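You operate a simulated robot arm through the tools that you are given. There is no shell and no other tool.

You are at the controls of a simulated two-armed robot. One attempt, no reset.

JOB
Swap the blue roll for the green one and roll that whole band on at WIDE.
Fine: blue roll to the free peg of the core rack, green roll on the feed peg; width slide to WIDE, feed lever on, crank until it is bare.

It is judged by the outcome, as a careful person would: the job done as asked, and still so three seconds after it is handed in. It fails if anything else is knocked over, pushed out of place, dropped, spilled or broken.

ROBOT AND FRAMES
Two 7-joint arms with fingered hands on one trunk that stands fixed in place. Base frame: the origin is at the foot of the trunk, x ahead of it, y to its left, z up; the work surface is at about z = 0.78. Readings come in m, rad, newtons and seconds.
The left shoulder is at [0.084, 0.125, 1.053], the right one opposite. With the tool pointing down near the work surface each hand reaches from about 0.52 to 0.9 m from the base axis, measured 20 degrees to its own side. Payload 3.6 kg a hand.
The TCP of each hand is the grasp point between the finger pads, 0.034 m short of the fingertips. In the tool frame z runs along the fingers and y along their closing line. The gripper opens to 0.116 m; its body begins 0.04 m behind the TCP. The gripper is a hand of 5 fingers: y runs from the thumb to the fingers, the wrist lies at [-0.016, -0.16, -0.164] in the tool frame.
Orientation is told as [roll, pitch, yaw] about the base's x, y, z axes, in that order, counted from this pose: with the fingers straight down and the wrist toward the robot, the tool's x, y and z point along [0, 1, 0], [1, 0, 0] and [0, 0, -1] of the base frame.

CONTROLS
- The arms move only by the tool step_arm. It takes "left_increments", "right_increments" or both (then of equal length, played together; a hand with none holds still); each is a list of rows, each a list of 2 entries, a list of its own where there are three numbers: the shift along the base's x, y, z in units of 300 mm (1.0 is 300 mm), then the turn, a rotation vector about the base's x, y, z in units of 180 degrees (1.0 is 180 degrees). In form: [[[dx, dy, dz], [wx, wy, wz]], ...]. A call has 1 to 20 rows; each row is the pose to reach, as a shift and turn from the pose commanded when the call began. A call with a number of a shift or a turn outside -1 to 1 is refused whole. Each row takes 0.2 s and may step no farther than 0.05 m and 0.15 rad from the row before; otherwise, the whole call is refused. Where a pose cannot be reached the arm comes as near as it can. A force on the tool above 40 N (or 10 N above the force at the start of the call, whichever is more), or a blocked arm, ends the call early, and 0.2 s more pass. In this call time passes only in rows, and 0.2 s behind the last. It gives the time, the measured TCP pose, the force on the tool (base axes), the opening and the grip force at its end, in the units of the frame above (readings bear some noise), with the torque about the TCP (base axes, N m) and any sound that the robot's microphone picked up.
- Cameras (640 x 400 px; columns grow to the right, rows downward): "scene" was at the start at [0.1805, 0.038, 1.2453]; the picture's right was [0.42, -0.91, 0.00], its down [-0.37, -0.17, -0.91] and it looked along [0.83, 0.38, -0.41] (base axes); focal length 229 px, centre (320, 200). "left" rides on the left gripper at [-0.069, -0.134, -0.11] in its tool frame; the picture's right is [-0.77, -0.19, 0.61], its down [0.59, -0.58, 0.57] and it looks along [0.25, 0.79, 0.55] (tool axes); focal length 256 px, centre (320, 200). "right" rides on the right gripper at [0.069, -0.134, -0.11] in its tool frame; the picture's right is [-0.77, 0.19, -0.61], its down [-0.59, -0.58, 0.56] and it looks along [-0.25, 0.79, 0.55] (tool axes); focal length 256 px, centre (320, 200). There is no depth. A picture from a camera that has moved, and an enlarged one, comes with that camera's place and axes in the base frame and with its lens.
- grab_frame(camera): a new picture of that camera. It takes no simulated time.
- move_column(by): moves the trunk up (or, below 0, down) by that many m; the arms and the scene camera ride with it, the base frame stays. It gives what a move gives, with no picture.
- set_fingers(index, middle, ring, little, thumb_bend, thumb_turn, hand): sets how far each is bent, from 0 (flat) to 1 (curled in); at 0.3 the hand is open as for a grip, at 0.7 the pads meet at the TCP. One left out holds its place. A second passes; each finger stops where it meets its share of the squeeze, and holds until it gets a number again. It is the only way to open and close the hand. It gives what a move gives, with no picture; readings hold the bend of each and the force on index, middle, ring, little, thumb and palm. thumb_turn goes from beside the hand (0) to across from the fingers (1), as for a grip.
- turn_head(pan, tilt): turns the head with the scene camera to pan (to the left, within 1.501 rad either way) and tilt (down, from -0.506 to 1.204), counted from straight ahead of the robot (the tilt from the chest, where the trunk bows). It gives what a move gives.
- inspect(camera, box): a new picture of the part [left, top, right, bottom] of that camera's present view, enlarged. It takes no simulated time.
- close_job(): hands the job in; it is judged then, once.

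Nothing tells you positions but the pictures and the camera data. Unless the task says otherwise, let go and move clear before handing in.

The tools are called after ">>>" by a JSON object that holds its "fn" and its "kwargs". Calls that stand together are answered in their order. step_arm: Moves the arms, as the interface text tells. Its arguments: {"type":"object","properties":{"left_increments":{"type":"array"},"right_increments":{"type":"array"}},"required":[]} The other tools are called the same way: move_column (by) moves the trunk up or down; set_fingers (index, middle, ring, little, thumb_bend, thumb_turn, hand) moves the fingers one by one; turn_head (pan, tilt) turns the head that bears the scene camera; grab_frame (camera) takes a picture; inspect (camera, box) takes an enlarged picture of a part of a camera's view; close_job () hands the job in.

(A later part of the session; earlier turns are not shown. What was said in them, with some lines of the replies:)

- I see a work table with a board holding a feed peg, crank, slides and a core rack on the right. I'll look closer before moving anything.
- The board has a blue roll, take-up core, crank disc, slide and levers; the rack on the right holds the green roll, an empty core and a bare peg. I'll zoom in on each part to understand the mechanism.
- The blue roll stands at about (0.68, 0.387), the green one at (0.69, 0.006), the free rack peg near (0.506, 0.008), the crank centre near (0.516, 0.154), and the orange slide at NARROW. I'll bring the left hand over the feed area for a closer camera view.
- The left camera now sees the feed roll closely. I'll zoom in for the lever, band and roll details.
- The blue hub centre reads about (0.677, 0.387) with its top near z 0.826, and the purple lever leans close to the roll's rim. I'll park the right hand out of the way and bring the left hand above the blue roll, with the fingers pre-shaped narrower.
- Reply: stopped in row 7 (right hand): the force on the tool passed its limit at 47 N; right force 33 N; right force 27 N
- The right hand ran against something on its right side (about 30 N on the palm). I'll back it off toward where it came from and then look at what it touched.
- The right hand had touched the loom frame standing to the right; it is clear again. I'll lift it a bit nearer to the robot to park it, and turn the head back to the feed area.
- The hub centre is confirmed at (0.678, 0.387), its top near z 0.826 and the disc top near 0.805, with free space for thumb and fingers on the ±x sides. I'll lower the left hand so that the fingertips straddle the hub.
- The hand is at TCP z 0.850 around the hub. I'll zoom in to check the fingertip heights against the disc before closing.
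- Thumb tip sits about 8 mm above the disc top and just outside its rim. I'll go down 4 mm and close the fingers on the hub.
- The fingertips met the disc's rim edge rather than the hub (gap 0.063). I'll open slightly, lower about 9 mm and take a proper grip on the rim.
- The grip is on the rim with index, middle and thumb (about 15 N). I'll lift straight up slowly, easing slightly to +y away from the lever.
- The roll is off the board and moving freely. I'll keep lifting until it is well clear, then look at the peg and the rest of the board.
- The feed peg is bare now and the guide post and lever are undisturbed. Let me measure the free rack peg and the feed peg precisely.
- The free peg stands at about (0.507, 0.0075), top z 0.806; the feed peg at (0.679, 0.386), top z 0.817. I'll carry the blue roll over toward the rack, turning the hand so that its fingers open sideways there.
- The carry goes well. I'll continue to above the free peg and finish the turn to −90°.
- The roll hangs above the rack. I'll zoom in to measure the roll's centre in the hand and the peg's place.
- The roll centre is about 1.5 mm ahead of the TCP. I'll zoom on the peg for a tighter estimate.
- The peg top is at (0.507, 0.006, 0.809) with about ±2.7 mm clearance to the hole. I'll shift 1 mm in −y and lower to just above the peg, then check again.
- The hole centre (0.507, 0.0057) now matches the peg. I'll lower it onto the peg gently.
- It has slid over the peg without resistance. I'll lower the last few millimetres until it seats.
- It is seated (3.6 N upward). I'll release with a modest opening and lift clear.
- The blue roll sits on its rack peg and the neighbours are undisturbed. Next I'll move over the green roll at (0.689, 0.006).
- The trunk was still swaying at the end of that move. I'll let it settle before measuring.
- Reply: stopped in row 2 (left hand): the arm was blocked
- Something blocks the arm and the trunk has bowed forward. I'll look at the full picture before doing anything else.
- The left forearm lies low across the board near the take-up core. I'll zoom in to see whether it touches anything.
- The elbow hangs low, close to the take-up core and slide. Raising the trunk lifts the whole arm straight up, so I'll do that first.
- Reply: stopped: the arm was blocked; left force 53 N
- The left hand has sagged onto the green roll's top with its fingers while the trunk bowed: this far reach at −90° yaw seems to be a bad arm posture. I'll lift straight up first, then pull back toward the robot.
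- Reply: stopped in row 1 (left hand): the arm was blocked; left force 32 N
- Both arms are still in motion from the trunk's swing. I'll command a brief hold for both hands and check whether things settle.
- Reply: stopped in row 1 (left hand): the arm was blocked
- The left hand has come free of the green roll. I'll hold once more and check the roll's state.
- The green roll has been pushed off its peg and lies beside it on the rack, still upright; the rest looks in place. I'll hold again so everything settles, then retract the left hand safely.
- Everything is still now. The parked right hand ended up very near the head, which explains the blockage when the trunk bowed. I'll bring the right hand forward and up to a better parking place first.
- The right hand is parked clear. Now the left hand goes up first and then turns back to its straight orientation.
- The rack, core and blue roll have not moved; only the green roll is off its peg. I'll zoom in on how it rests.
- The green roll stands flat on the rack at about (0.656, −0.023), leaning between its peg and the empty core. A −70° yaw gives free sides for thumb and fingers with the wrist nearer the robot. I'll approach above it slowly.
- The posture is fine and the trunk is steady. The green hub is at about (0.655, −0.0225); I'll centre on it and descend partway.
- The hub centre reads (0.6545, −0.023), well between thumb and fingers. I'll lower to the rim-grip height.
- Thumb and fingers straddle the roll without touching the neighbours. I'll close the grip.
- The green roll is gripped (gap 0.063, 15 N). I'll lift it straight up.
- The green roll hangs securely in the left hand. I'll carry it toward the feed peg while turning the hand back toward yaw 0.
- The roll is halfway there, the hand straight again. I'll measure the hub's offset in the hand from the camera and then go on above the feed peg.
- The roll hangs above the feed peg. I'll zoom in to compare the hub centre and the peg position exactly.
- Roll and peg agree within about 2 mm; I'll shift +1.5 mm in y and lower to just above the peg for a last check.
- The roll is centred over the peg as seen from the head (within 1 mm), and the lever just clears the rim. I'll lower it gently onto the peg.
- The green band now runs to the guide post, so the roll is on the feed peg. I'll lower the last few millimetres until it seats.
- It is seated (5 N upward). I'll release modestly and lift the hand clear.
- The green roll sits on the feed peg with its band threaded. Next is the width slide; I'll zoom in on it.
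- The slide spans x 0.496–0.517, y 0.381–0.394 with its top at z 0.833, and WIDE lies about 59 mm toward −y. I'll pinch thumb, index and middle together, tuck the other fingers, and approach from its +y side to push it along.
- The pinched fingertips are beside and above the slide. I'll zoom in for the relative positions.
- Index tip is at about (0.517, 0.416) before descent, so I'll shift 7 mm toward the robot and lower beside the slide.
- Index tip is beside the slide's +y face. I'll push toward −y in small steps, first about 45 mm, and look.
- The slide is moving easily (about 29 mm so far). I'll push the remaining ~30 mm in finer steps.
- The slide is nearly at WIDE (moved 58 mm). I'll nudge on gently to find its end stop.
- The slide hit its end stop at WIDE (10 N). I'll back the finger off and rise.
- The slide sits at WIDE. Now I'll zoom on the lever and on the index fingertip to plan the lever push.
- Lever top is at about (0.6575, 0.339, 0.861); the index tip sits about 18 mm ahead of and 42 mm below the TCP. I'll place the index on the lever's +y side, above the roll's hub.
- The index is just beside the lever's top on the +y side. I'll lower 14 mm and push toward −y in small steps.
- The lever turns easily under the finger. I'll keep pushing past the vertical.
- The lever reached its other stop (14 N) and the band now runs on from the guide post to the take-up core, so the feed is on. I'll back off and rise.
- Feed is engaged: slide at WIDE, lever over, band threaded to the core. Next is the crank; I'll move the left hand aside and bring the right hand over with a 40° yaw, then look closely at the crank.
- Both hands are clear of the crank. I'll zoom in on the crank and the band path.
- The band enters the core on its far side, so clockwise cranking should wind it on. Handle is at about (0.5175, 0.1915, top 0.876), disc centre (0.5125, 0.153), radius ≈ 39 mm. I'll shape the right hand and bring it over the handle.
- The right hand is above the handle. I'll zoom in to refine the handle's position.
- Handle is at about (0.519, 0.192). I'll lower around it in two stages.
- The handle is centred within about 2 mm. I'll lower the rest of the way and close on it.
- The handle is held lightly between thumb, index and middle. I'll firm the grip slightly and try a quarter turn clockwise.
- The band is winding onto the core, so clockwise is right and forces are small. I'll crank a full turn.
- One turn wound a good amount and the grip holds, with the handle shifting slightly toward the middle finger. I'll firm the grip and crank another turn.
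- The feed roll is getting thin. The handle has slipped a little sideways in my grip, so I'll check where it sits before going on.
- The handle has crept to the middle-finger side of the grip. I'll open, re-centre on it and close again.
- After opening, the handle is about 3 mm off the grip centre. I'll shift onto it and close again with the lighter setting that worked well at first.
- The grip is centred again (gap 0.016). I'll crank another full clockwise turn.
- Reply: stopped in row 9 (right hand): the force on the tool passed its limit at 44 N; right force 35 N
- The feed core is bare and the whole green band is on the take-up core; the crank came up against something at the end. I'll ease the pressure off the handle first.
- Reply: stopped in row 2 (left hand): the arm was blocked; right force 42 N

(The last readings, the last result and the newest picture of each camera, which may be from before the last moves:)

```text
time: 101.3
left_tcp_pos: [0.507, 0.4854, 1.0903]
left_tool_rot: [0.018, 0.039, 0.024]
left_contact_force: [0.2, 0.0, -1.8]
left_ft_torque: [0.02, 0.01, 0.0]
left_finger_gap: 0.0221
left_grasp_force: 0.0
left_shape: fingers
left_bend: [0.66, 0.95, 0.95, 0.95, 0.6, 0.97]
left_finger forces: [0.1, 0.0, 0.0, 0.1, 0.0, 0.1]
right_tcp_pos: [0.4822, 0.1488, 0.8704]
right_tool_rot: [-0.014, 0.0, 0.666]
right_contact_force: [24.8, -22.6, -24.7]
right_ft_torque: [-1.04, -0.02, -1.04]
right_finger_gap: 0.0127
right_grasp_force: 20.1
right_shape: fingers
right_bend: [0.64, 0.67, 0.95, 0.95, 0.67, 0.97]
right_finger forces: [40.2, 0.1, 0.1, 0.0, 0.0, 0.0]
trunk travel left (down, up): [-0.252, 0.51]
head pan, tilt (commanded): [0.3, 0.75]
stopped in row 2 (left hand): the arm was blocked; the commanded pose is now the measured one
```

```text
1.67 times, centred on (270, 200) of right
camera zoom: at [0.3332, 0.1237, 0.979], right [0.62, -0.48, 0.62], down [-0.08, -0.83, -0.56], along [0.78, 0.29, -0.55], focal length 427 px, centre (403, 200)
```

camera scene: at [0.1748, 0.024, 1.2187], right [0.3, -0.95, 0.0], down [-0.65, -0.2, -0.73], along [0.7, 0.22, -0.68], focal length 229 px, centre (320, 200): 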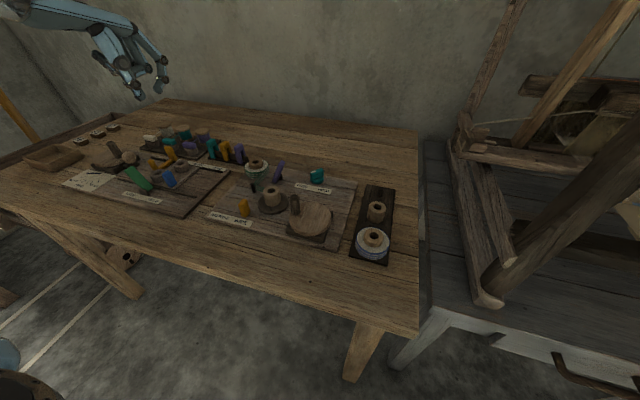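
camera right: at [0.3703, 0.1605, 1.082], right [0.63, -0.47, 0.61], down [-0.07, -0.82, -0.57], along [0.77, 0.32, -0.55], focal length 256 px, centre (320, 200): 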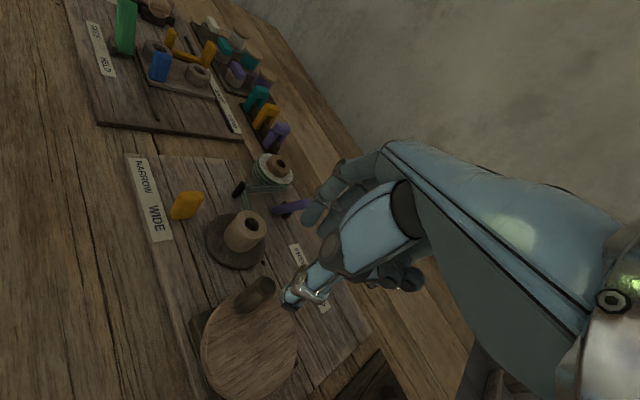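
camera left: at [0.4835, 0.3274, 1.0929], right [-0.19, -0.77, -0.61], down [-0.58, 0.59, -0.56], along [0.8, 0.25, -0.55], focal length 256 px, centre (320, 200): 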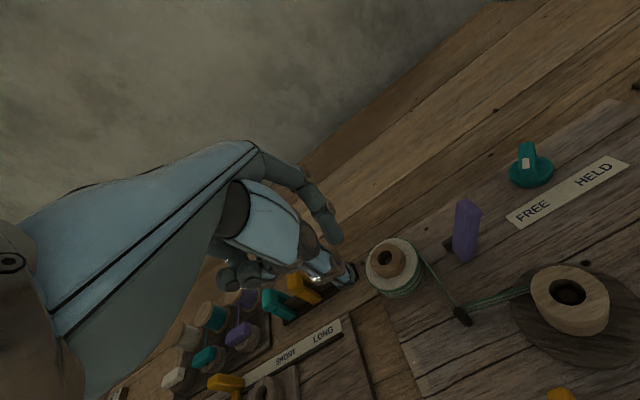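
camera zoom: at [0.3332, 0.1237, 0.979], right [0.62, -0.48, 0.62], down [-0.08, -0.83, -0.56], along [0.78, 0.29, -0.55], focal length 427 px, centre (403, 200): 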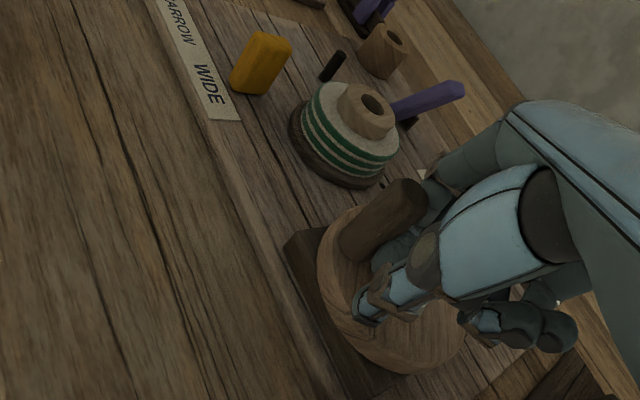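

The trunk is swaying again while the index presses on the handle. I'll ease the hand away (+x, −y) and upward in small steps while holding the left hand still.

>>> {"fn": "step_arm", "kwargs": {"left_increments": [[[0, 0, 0], [0, 0, 0]], [[0, 0, 0], [0, 0, 0]], [[0, 0, 0], [0, 0, 0]]], "right_increments": [[[0.04, -0.04, 0.05], [0, 0, 0]], [[0.05, -0.05, 0.12], [0, 0, 0]], [[0.05, -0.05, 0.2], [0, 0, 0]]]}}

>>> {"fn": "inspect", "kwargs": {"camera": "right", "box": [160, 80, 380, 320]}}

>>> {"fn": "grab_frame", "kwargs": {"camera": "scene"}}

```text
time: 101.7
left_tcp_pos: [0.431, 0.4909, 1.0775]
left_tool_rot: [0.037, 0.081, 0.035]
left_contact_force: [2.2, 1.2, -1.6]
left_ft_torque: [-0.09, 0.09, -0.04]
left_finger_gap: 0.0222
left_grasp_force: 0.1
left_shape: fingers
left_bend: [0.66, 0.95, 0.95, 0.95, 0.6, 0.97]
left_finger forces: [0.0, 0.0, 0.0, 0.0, 0.0, 0.1]
right_tcp_pos: [0.422, 0.1556, 0.8996]
right_tool_rot: [-0.042, -0.063, 0.696]
right_contact_force: [0.1, 2.0, -0.7]
right_ft_torque: [-0.07, -0.02, -0.02]
right_finger_gap: 0.0109
right_grasp_force: 0.0
right_shape: fingers
right_bend: [0.67, 0.67, 0.95, 0.95, 0.67, 0.97]
right_finger forces: [0.0, 0.0, 0.0, 0.0, 0.0, 0.1]
trunk travel left (down, up): [-0.252, 0.51]
head pan, tilt (commanded): [0.3, 0.75]
stopped in row 1 (left hand): the arm was blocked; the commanded pose is now the measured one
```

```text
1.67 times, centred on (270, 200) of right
camera zoom: at [0.2662, 0.1233, 0.9977], right [0.59, -0.48, 0.65], down [-0.03, -0.82, -0.57], along [0.81, 0.32, -0.49], focal length 427 px, centre (403, 200)
```

zoom: 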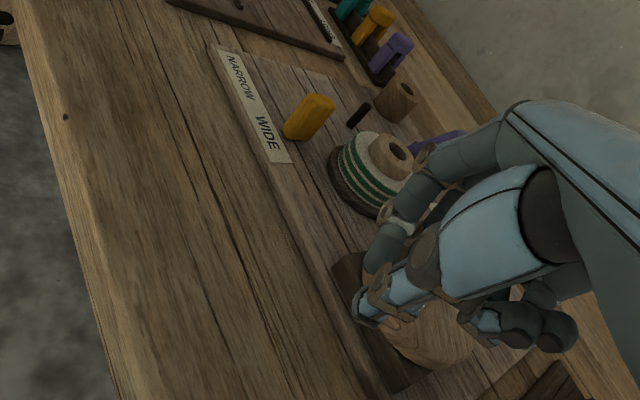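

```text
taken
camera scene: at [0.2194, 0.0244, 1.2169], right [0.29, -0.96, -0.01], down [-0.68, -0.2, -0.71], along [0.67, 0.21, -0.71], focal length 229 px, centre (320, 200)
```

scene: 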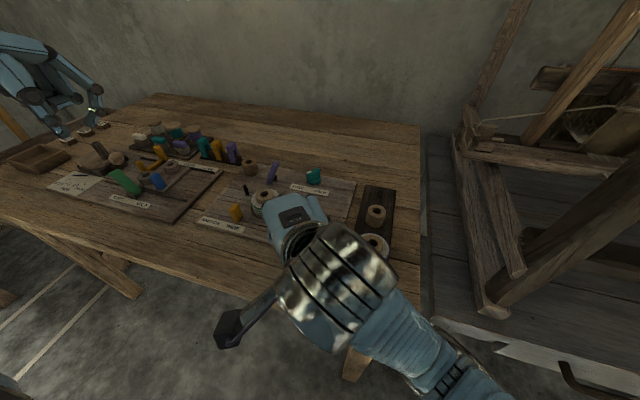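

The right hand has come free of the handle. I'll hold both hands to let the trunk settle.

>>> {"fn": "step_arm", "kwargs": {"left_increments": [[[0, 0, 0], [0, 0, 0]]], "right_increments": [[[0, 0, 0.03], [0, 0, 0]]]}}

>>> {"fn": "grab_frame", "kwargs": {"camera": "scene"}}

```text
time: 102.0
left_tcp_pos: [0.3781, 0.4924, 1.108]
left_tool_rot: [0.024, -0.021, 0.04]
left_contact_force: [2.1, -0.1, 1.5]
left_ft_torque: [-0.03, 0.13, 0.0]
left_finger_gap: 0.0223
left_grasp_force: 0.1
left_shape: fingers
left_bend: [0.66, 0.95, 0.95, 0.95, 0.6, 0.97]
left_finger forces: [0.0, 0.0, 0.0, 0.0, 0.0, 0.1]
right_tcp_pos: [0.3792, 0.1548, 0.9173]
right_tool_rot: [-0.072, -0.098, 0.695]
right_contact_force: [-0.9, 2.1, 1.6]
right_ft_torque: [-0.14, -0.01, -0.04]
right_finger_gap: 0.011
right_grasp_force: 0.0
right_shape: fingers
right_bend: [0.67, 0.67, 0.95, 0.95, 0.67, 0.97]
right_finger forces: [0.0, 0.1, 0.1, 0.0, 0.0, 0.0]
trunk travel left (down, up): [-0.252, 0.51]
head pan, tilt (commanded): [0.3, 0.75]
stopped in row 1 (left hand): the arm was blocked; the commanded pose is now the measured one
```

```text
taken
camera scene: at [0.1584, 0.0344, 1.2221], right [0.31, -0.95, 0.01], down [-0.64, -0.22, -0.74], along [0.7, 0.22, -0.68], focal length 229 px, centre (320, 200)
```

scene: 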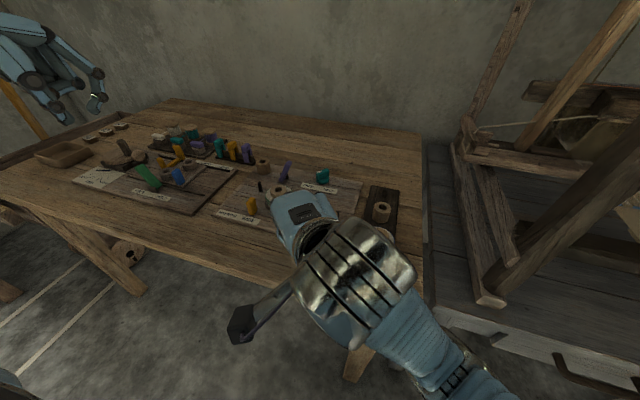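

Still swinging back; another hold.

>>> {"fn": "step_arm", "kwargs": {"left_increments": [[[0, 0, 0], [0, 0, 0]]], "right_increments": [[[0, 0, 0.03], [0, 0, 0]]]}}

>>> {"fn": "grab_frame", "kwargs": {"camera": "scene"}}

```text
time: 102.4
left_tcp_pos: [0.4137, 0.4936, 1.0972]
left_tool_rot: [0.023, 0.009, 0.04]
left_contact_force: [-1.1, 0.8, -0.4]
left_ft_torque: [-0.02, -0.16, -0.01]
left_finger_gap: 0.0219
left_grasp_force: 0.1
left_shape: fingers
left_bend: [0.66, 0.95, 0.95, 0.95, 0.6, 0.97]
left_finger forces: [0.0, 0.0, 0.1, 0.1, 0.1, 0.1]
right_tcp_pos: [0.4107, 0.1543, 0.9153]
right_tool_rot: [-0.055, -0.07, 0.688]
right_contact_force: [-0.1, 0.7, 0.1]
right_ft_torque: [0.03, -0.04, -0.05]
right_finger_gap: 0.0106
right_grasp_force: 0.1
right_shape: fingers
right_bend: [0.67, 0.67, 0.95, 0.95, 0.67, 0.97]
right_finger forces: [0.0, 0.1, 0.0, 0.0, 0.0, 0.0]
trunk travel left (down, up): [-0.252, 0.51]
head pan, tilt (commanded): [0.3, 0.75]
```

```text
taken
camera scene: at [0.2043, 0.0272, 1.2173], right [0.29, -0.96, 0.0], down [-0.67, -0.2, -0.72], along [0.68, 0.21, -0.7], focal length 229 px, centre (320, 200)
```

scene: 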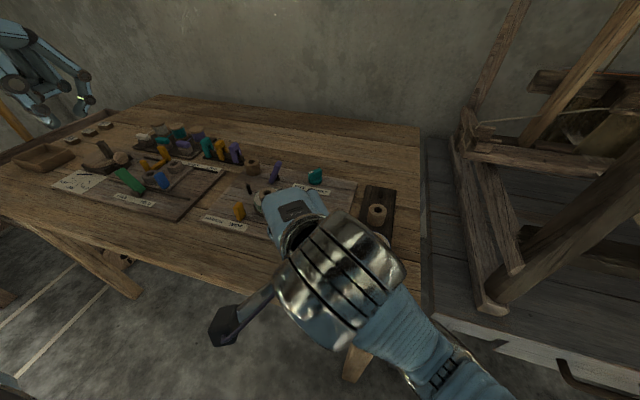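

>>> {"fn": "step_arm", "kwargs": {"left_increments": [[[0, 0, 0], [0, 0, 0]], [[0, 0, 0], [0, 0, 0]], [[0, 0, 0], [0, 0, 0]], [[0, 0, 0], [0, 0, 0]]], "right_increments": [[[0, 0, 0], [0, 0, 0]], [[0, 0, 0], [0, 0, 0]], [[0, 0, 0], [0, 0, 0]], [[0, 0, 0], [0, 0, 0]]]}}

>>> {"fn": "grab_frame", "kwargs": {"camera": "scene"}}

>>> {"fn": "grab_frame", "kwargs": {"camera": "right"}}

```text
time: 103.4
left_tcp_pos: [0.4037, 0.4903, 1.0991]
left_tool_rot: [0.023, 0.002, 0.034]
left_contact_force: [-0.1, 0.1, 0.7]
left_ft_torque: [0.0, 0.03, -0.01]
left_finger_gap: 0.0221
left_grasp_force: 0.0
left_shape: fingers
left_bend: [0.66, 0.95, 0.95, 0.95, 0.6, 0.97]
left_finger forces: [0.0, 0.0, 0.1, 0.0, 0.0, 0.0]
right_tcp_pos: [0.4001, 0.1516, 0.9178]
right_tool_rot: [-0.062, -0.078, 0.686]
right_contact_force: [0.7, 0.3, -0.3]
right_ft_torque: [-0.04, -0.01, -0.02]
right_finger_gap: 0.0108
right_grasp_force: 0.1
right_shape: fingers
right_bend: [0.67, 0.67, 0.95, 0.95, 0.67, 0.97]
right_finger forces: [0.0, 0.0, 0.0, 0.0, 0.0, 0.1]
trunk travel left (down, up): [-0.252, 0.51]
head pan, tilt (commanded): [0.3, 0.75]
```

```text
taken
camera scene: at [0.175, 0.0243, 1.2186], right [0.3, -0.96, 0.0], down [-0.65, -0.2, -0.73], along [0.7, 0.22, -0.68], focal length 229 px, centre (320, 200)
```

scene: 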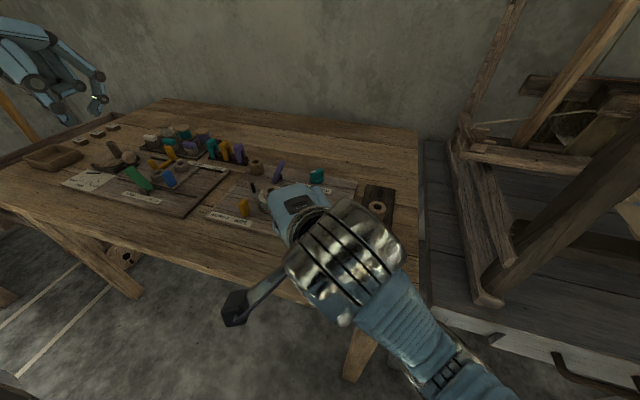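

```text
taken
camera right: at [0.2432, 0.1218, 1.0124], right [0.57, -0.48, 0.67], down [-0.02, -0.82, -0.57], along [0.82, 0.31, -0.47], focal length 256 px, centre (320, 200)
```

right: 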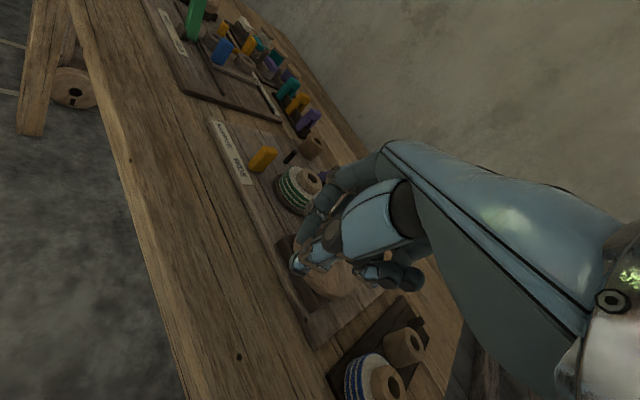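

Everything is still again. I'll raise the right hand slowly and clear of the board.

>>> {"fn": "step_arm", "kwargs": {"right_increments": [[[0, 0, 0.05], [0, 0, 0]], [[0, 0, 0.11], [0, 0, 0]], [[0, 0, 0.18], [0, 0, 0]], [[0, -0.01, 0.25], [0, 0, 0]], [[0, -0.03, 0.33], [0, 0, 0]], [[0.02, -0.06, 0.41], [0, 0, 0]], [[0.05, -0.1, 0.49], [0, 0, 0]], [[0.09, -0.14, 0.57], [0, 0, 0]], [[0.13, -0.18, 0.64], [0, 0, 0]], [[0.17, -0.22, 0.7], [0, 0, 0]], [[0.21, -0.26, 0.75], [0, 0, 0]], [[0.25, -0.3, 0.79], [0, 0, 0]], [[0.28, -0.34, 0.82], [0, 0, 0]], [[0.3, -0.36, 0.83], [0, 0, 0]], [[0.3, -0.36, 0.83], [0, 0, 0]]]}}

>>> {"fn": "grab_frame", "kwargs": {"camera": "scene"}}

>>> {"fn": "inspect", "kwargs": {"camera": "scene", "box": [220, 140, 420, 280]}}

```text
time: 106.6
left_tcp_pos: [0.4036, 0.4902, 1.1008]
left_tool_rot: [0.025, 0.0, 0.035]
left_contact_force: [-0.5, 0.6, 0.2]
left_ft_torque: [0.0, 0.01, 0.02]
left_finger_gap: 0.0223
left_grasp_force: 0.1
left_shape: fingers
left_bend: [0.66, 0.95, 0.95, 0.95, 0.6, 0.97]
left_finger forces: [0.0, 0.0, 0.0, 0.0, 0.0, 0.0]
right_tcp_pos: [0.4909, 0.0428, 1.1671]
right_tool_rot: [-0.063, -0.078, 0.685]
right_contact_force: [-0.2, -1.0, -0.3]
right_ft_torque: [0.0, 0.02, -0.03]
right_finger_gap: 0.0108
right_grasp_force: 0.1
right_shape: fingers
right_bend: [0.67, 0.67, 0.95, 0.95, 0.67, 0.97]
right_finger forces: [0.0, 0.1, 0.1, 0.0, 0.0, 0.0]
trunk travel left (down, up): [-0.252, 0.51]
head pan, tilt (commanded): [0.3, 0.75]
```

```text
taken
camera scene: at [0.1746, 0.0239, 1.2187], right [0.3, -0.96, 0.0], down [-0.65, -0.2, -0.73], along [0.7, 0.22, -0.68], focal length 229 px, centre (320, 200)
```

scene: 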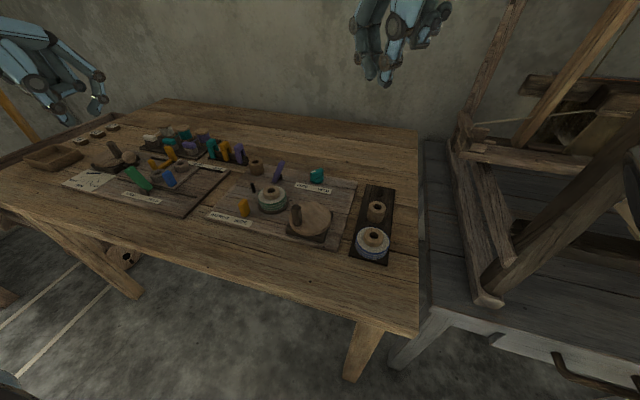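

```text
2.86 times, centred on (320, 210) of scene
camera zoom: at [0.1746, 0.0239, 1.2187], right [0.3, -0.96, 0.0], down [-0.65, -0.2, -0.73], along [0.7, 0.22, -0.68], focal length 653 px, centre (320, 171)
```

zoom: 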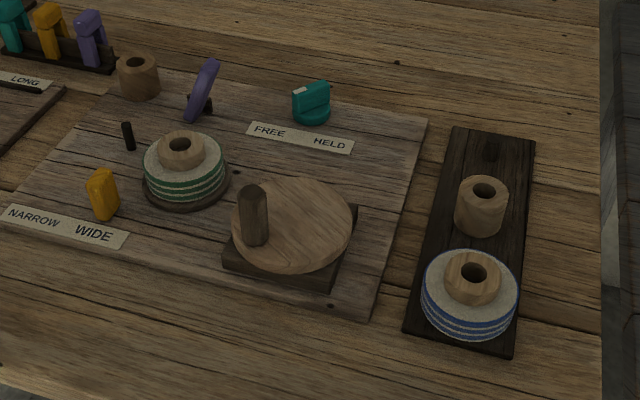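

The green band is fully on the take-up core. I'll zoom in to verify every part: bare feed core, slide, lever, rack, and the neighbouring board.

>>> {"fn": "inspect", "kwargs": {"camera": "scene", "box": [230, 150, 300, 230]}}

>>> {"fn": "inspect", "kwargs": {"camera": "scene", "box": [340, 175, 400, 270]}}

>>> {"fn": "inspect", "kwargs": {"camera": "scene", "box": [20, 110, 250, 230]}}

>>> {"fn": "inspect", "kwargs": {"camera": "scene", "box": [280, 160, 350, 240]}}

```text
5.00 times, centred on (265, 190) of scene
camera zoom: at [0.1746, 0.0239, 1.2187], right [0.3, -0.96, 0.0], down [-0.65, -0.2, -0.73], along [0.7, 0.22, -0.68], focal length 1143 px, centre (595, 250)
```

zoom: 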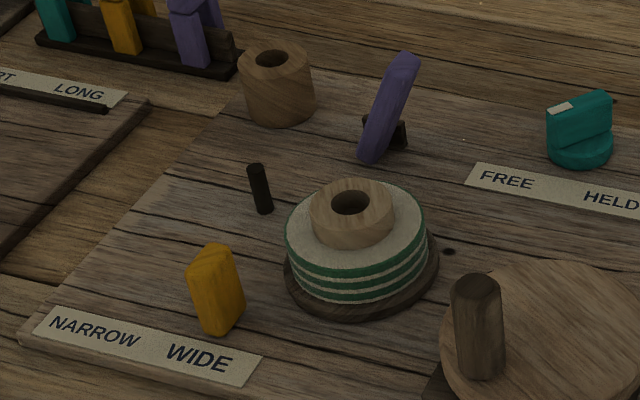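

```text
4.21 times, centred on (370, 222) of scene
camera zoom: at [0.1746, 0.0239, 1.2187], right [0.3, -0.96, 0.0], down [-0.65, -0.2, -0.73], along [0.7, 0.22, -0.68], focal length 963 px, centre (110, 105)
```

zoom: 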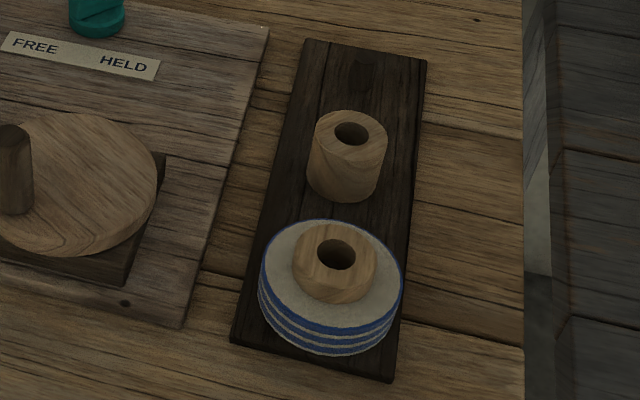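

```text
2.78 times, centred on (135, 170) of scene
camera zoom: at [0.1746, 0.0239, 1.2187], right [0.3, -0.96, 0.0], down [-0.65, -0.2, -0.73], along [0.7, 0.22, -0.68], focal length 636 px, centre (835, 284)
```

zoom: 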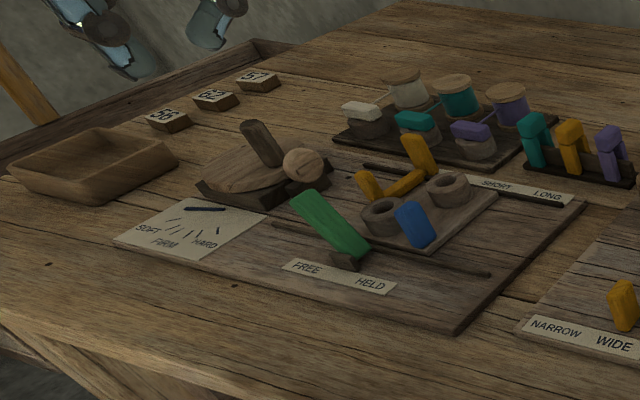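

```text
5.00 times, centred on (315, 200) of scene
camera zoom: at [0.1746, 0.0239, 1.2187], right [0.3, -0.96, 0.0], down [-0.65, -0.2, -0.73], along [0.7, 0.22, -0.68], focal length 1143 px, centre (345, 200)
```

zoom: 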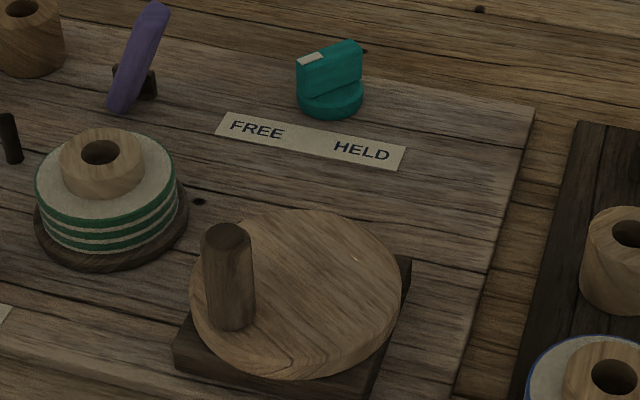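

Everything is in place: the blue roll is on the formerly free rack peg, and the green band is fully wound onto the take-up core at WIDE. The feed lever is over, the feed core on its peg is bare, the neighbouring items look undisturbed, and both hands are clear. I'm handing the job in.

>>> {"fn": "close_job", "kwargs": {}}

```text
The job is handed in.
```

I've handed the job in, and the last pictures show it done as asked. Nothing beyond "handed in" came back, so I don't know yet how it was judged.

- **Blue roll:** it sits on the peg of the core rack that was free.
- **Green roll:** it went onto the feed peg, and its whole band is now on the take-up core. Its own core is left bare on the feed peg.
- **Width slide:** it is against its end stop at WIDE. I set it before cranking.
- **Feed lever:** pushed over to its other stop. It has no ON mark, but the band ran through to the take-up core as soon as I moved it. I left the FREE/HELD knob alone.

Three things did not go cleanly:

- **Loom frame:** early on the right hand bumped the loom frame on the right, stopping at 47 N. I backed off and saw no sign that it moved.
- **Green roll off its peg:** while I reached for the green roll, the trunk swayed forward and the left hand pushed the roll off its rack peg. It stayed upright on the rack, and I picked it up from there. The rack, the empty core and the blue roll had not shifted.
- **Crank:** at the end of winding the right hand pushed hard on the crank handle (44 N) and slid off it as the trunk swayed again. The band was already fully wound, and the crank and board looked undisturbed afterwards.

Both hands are empty and clear of the table.
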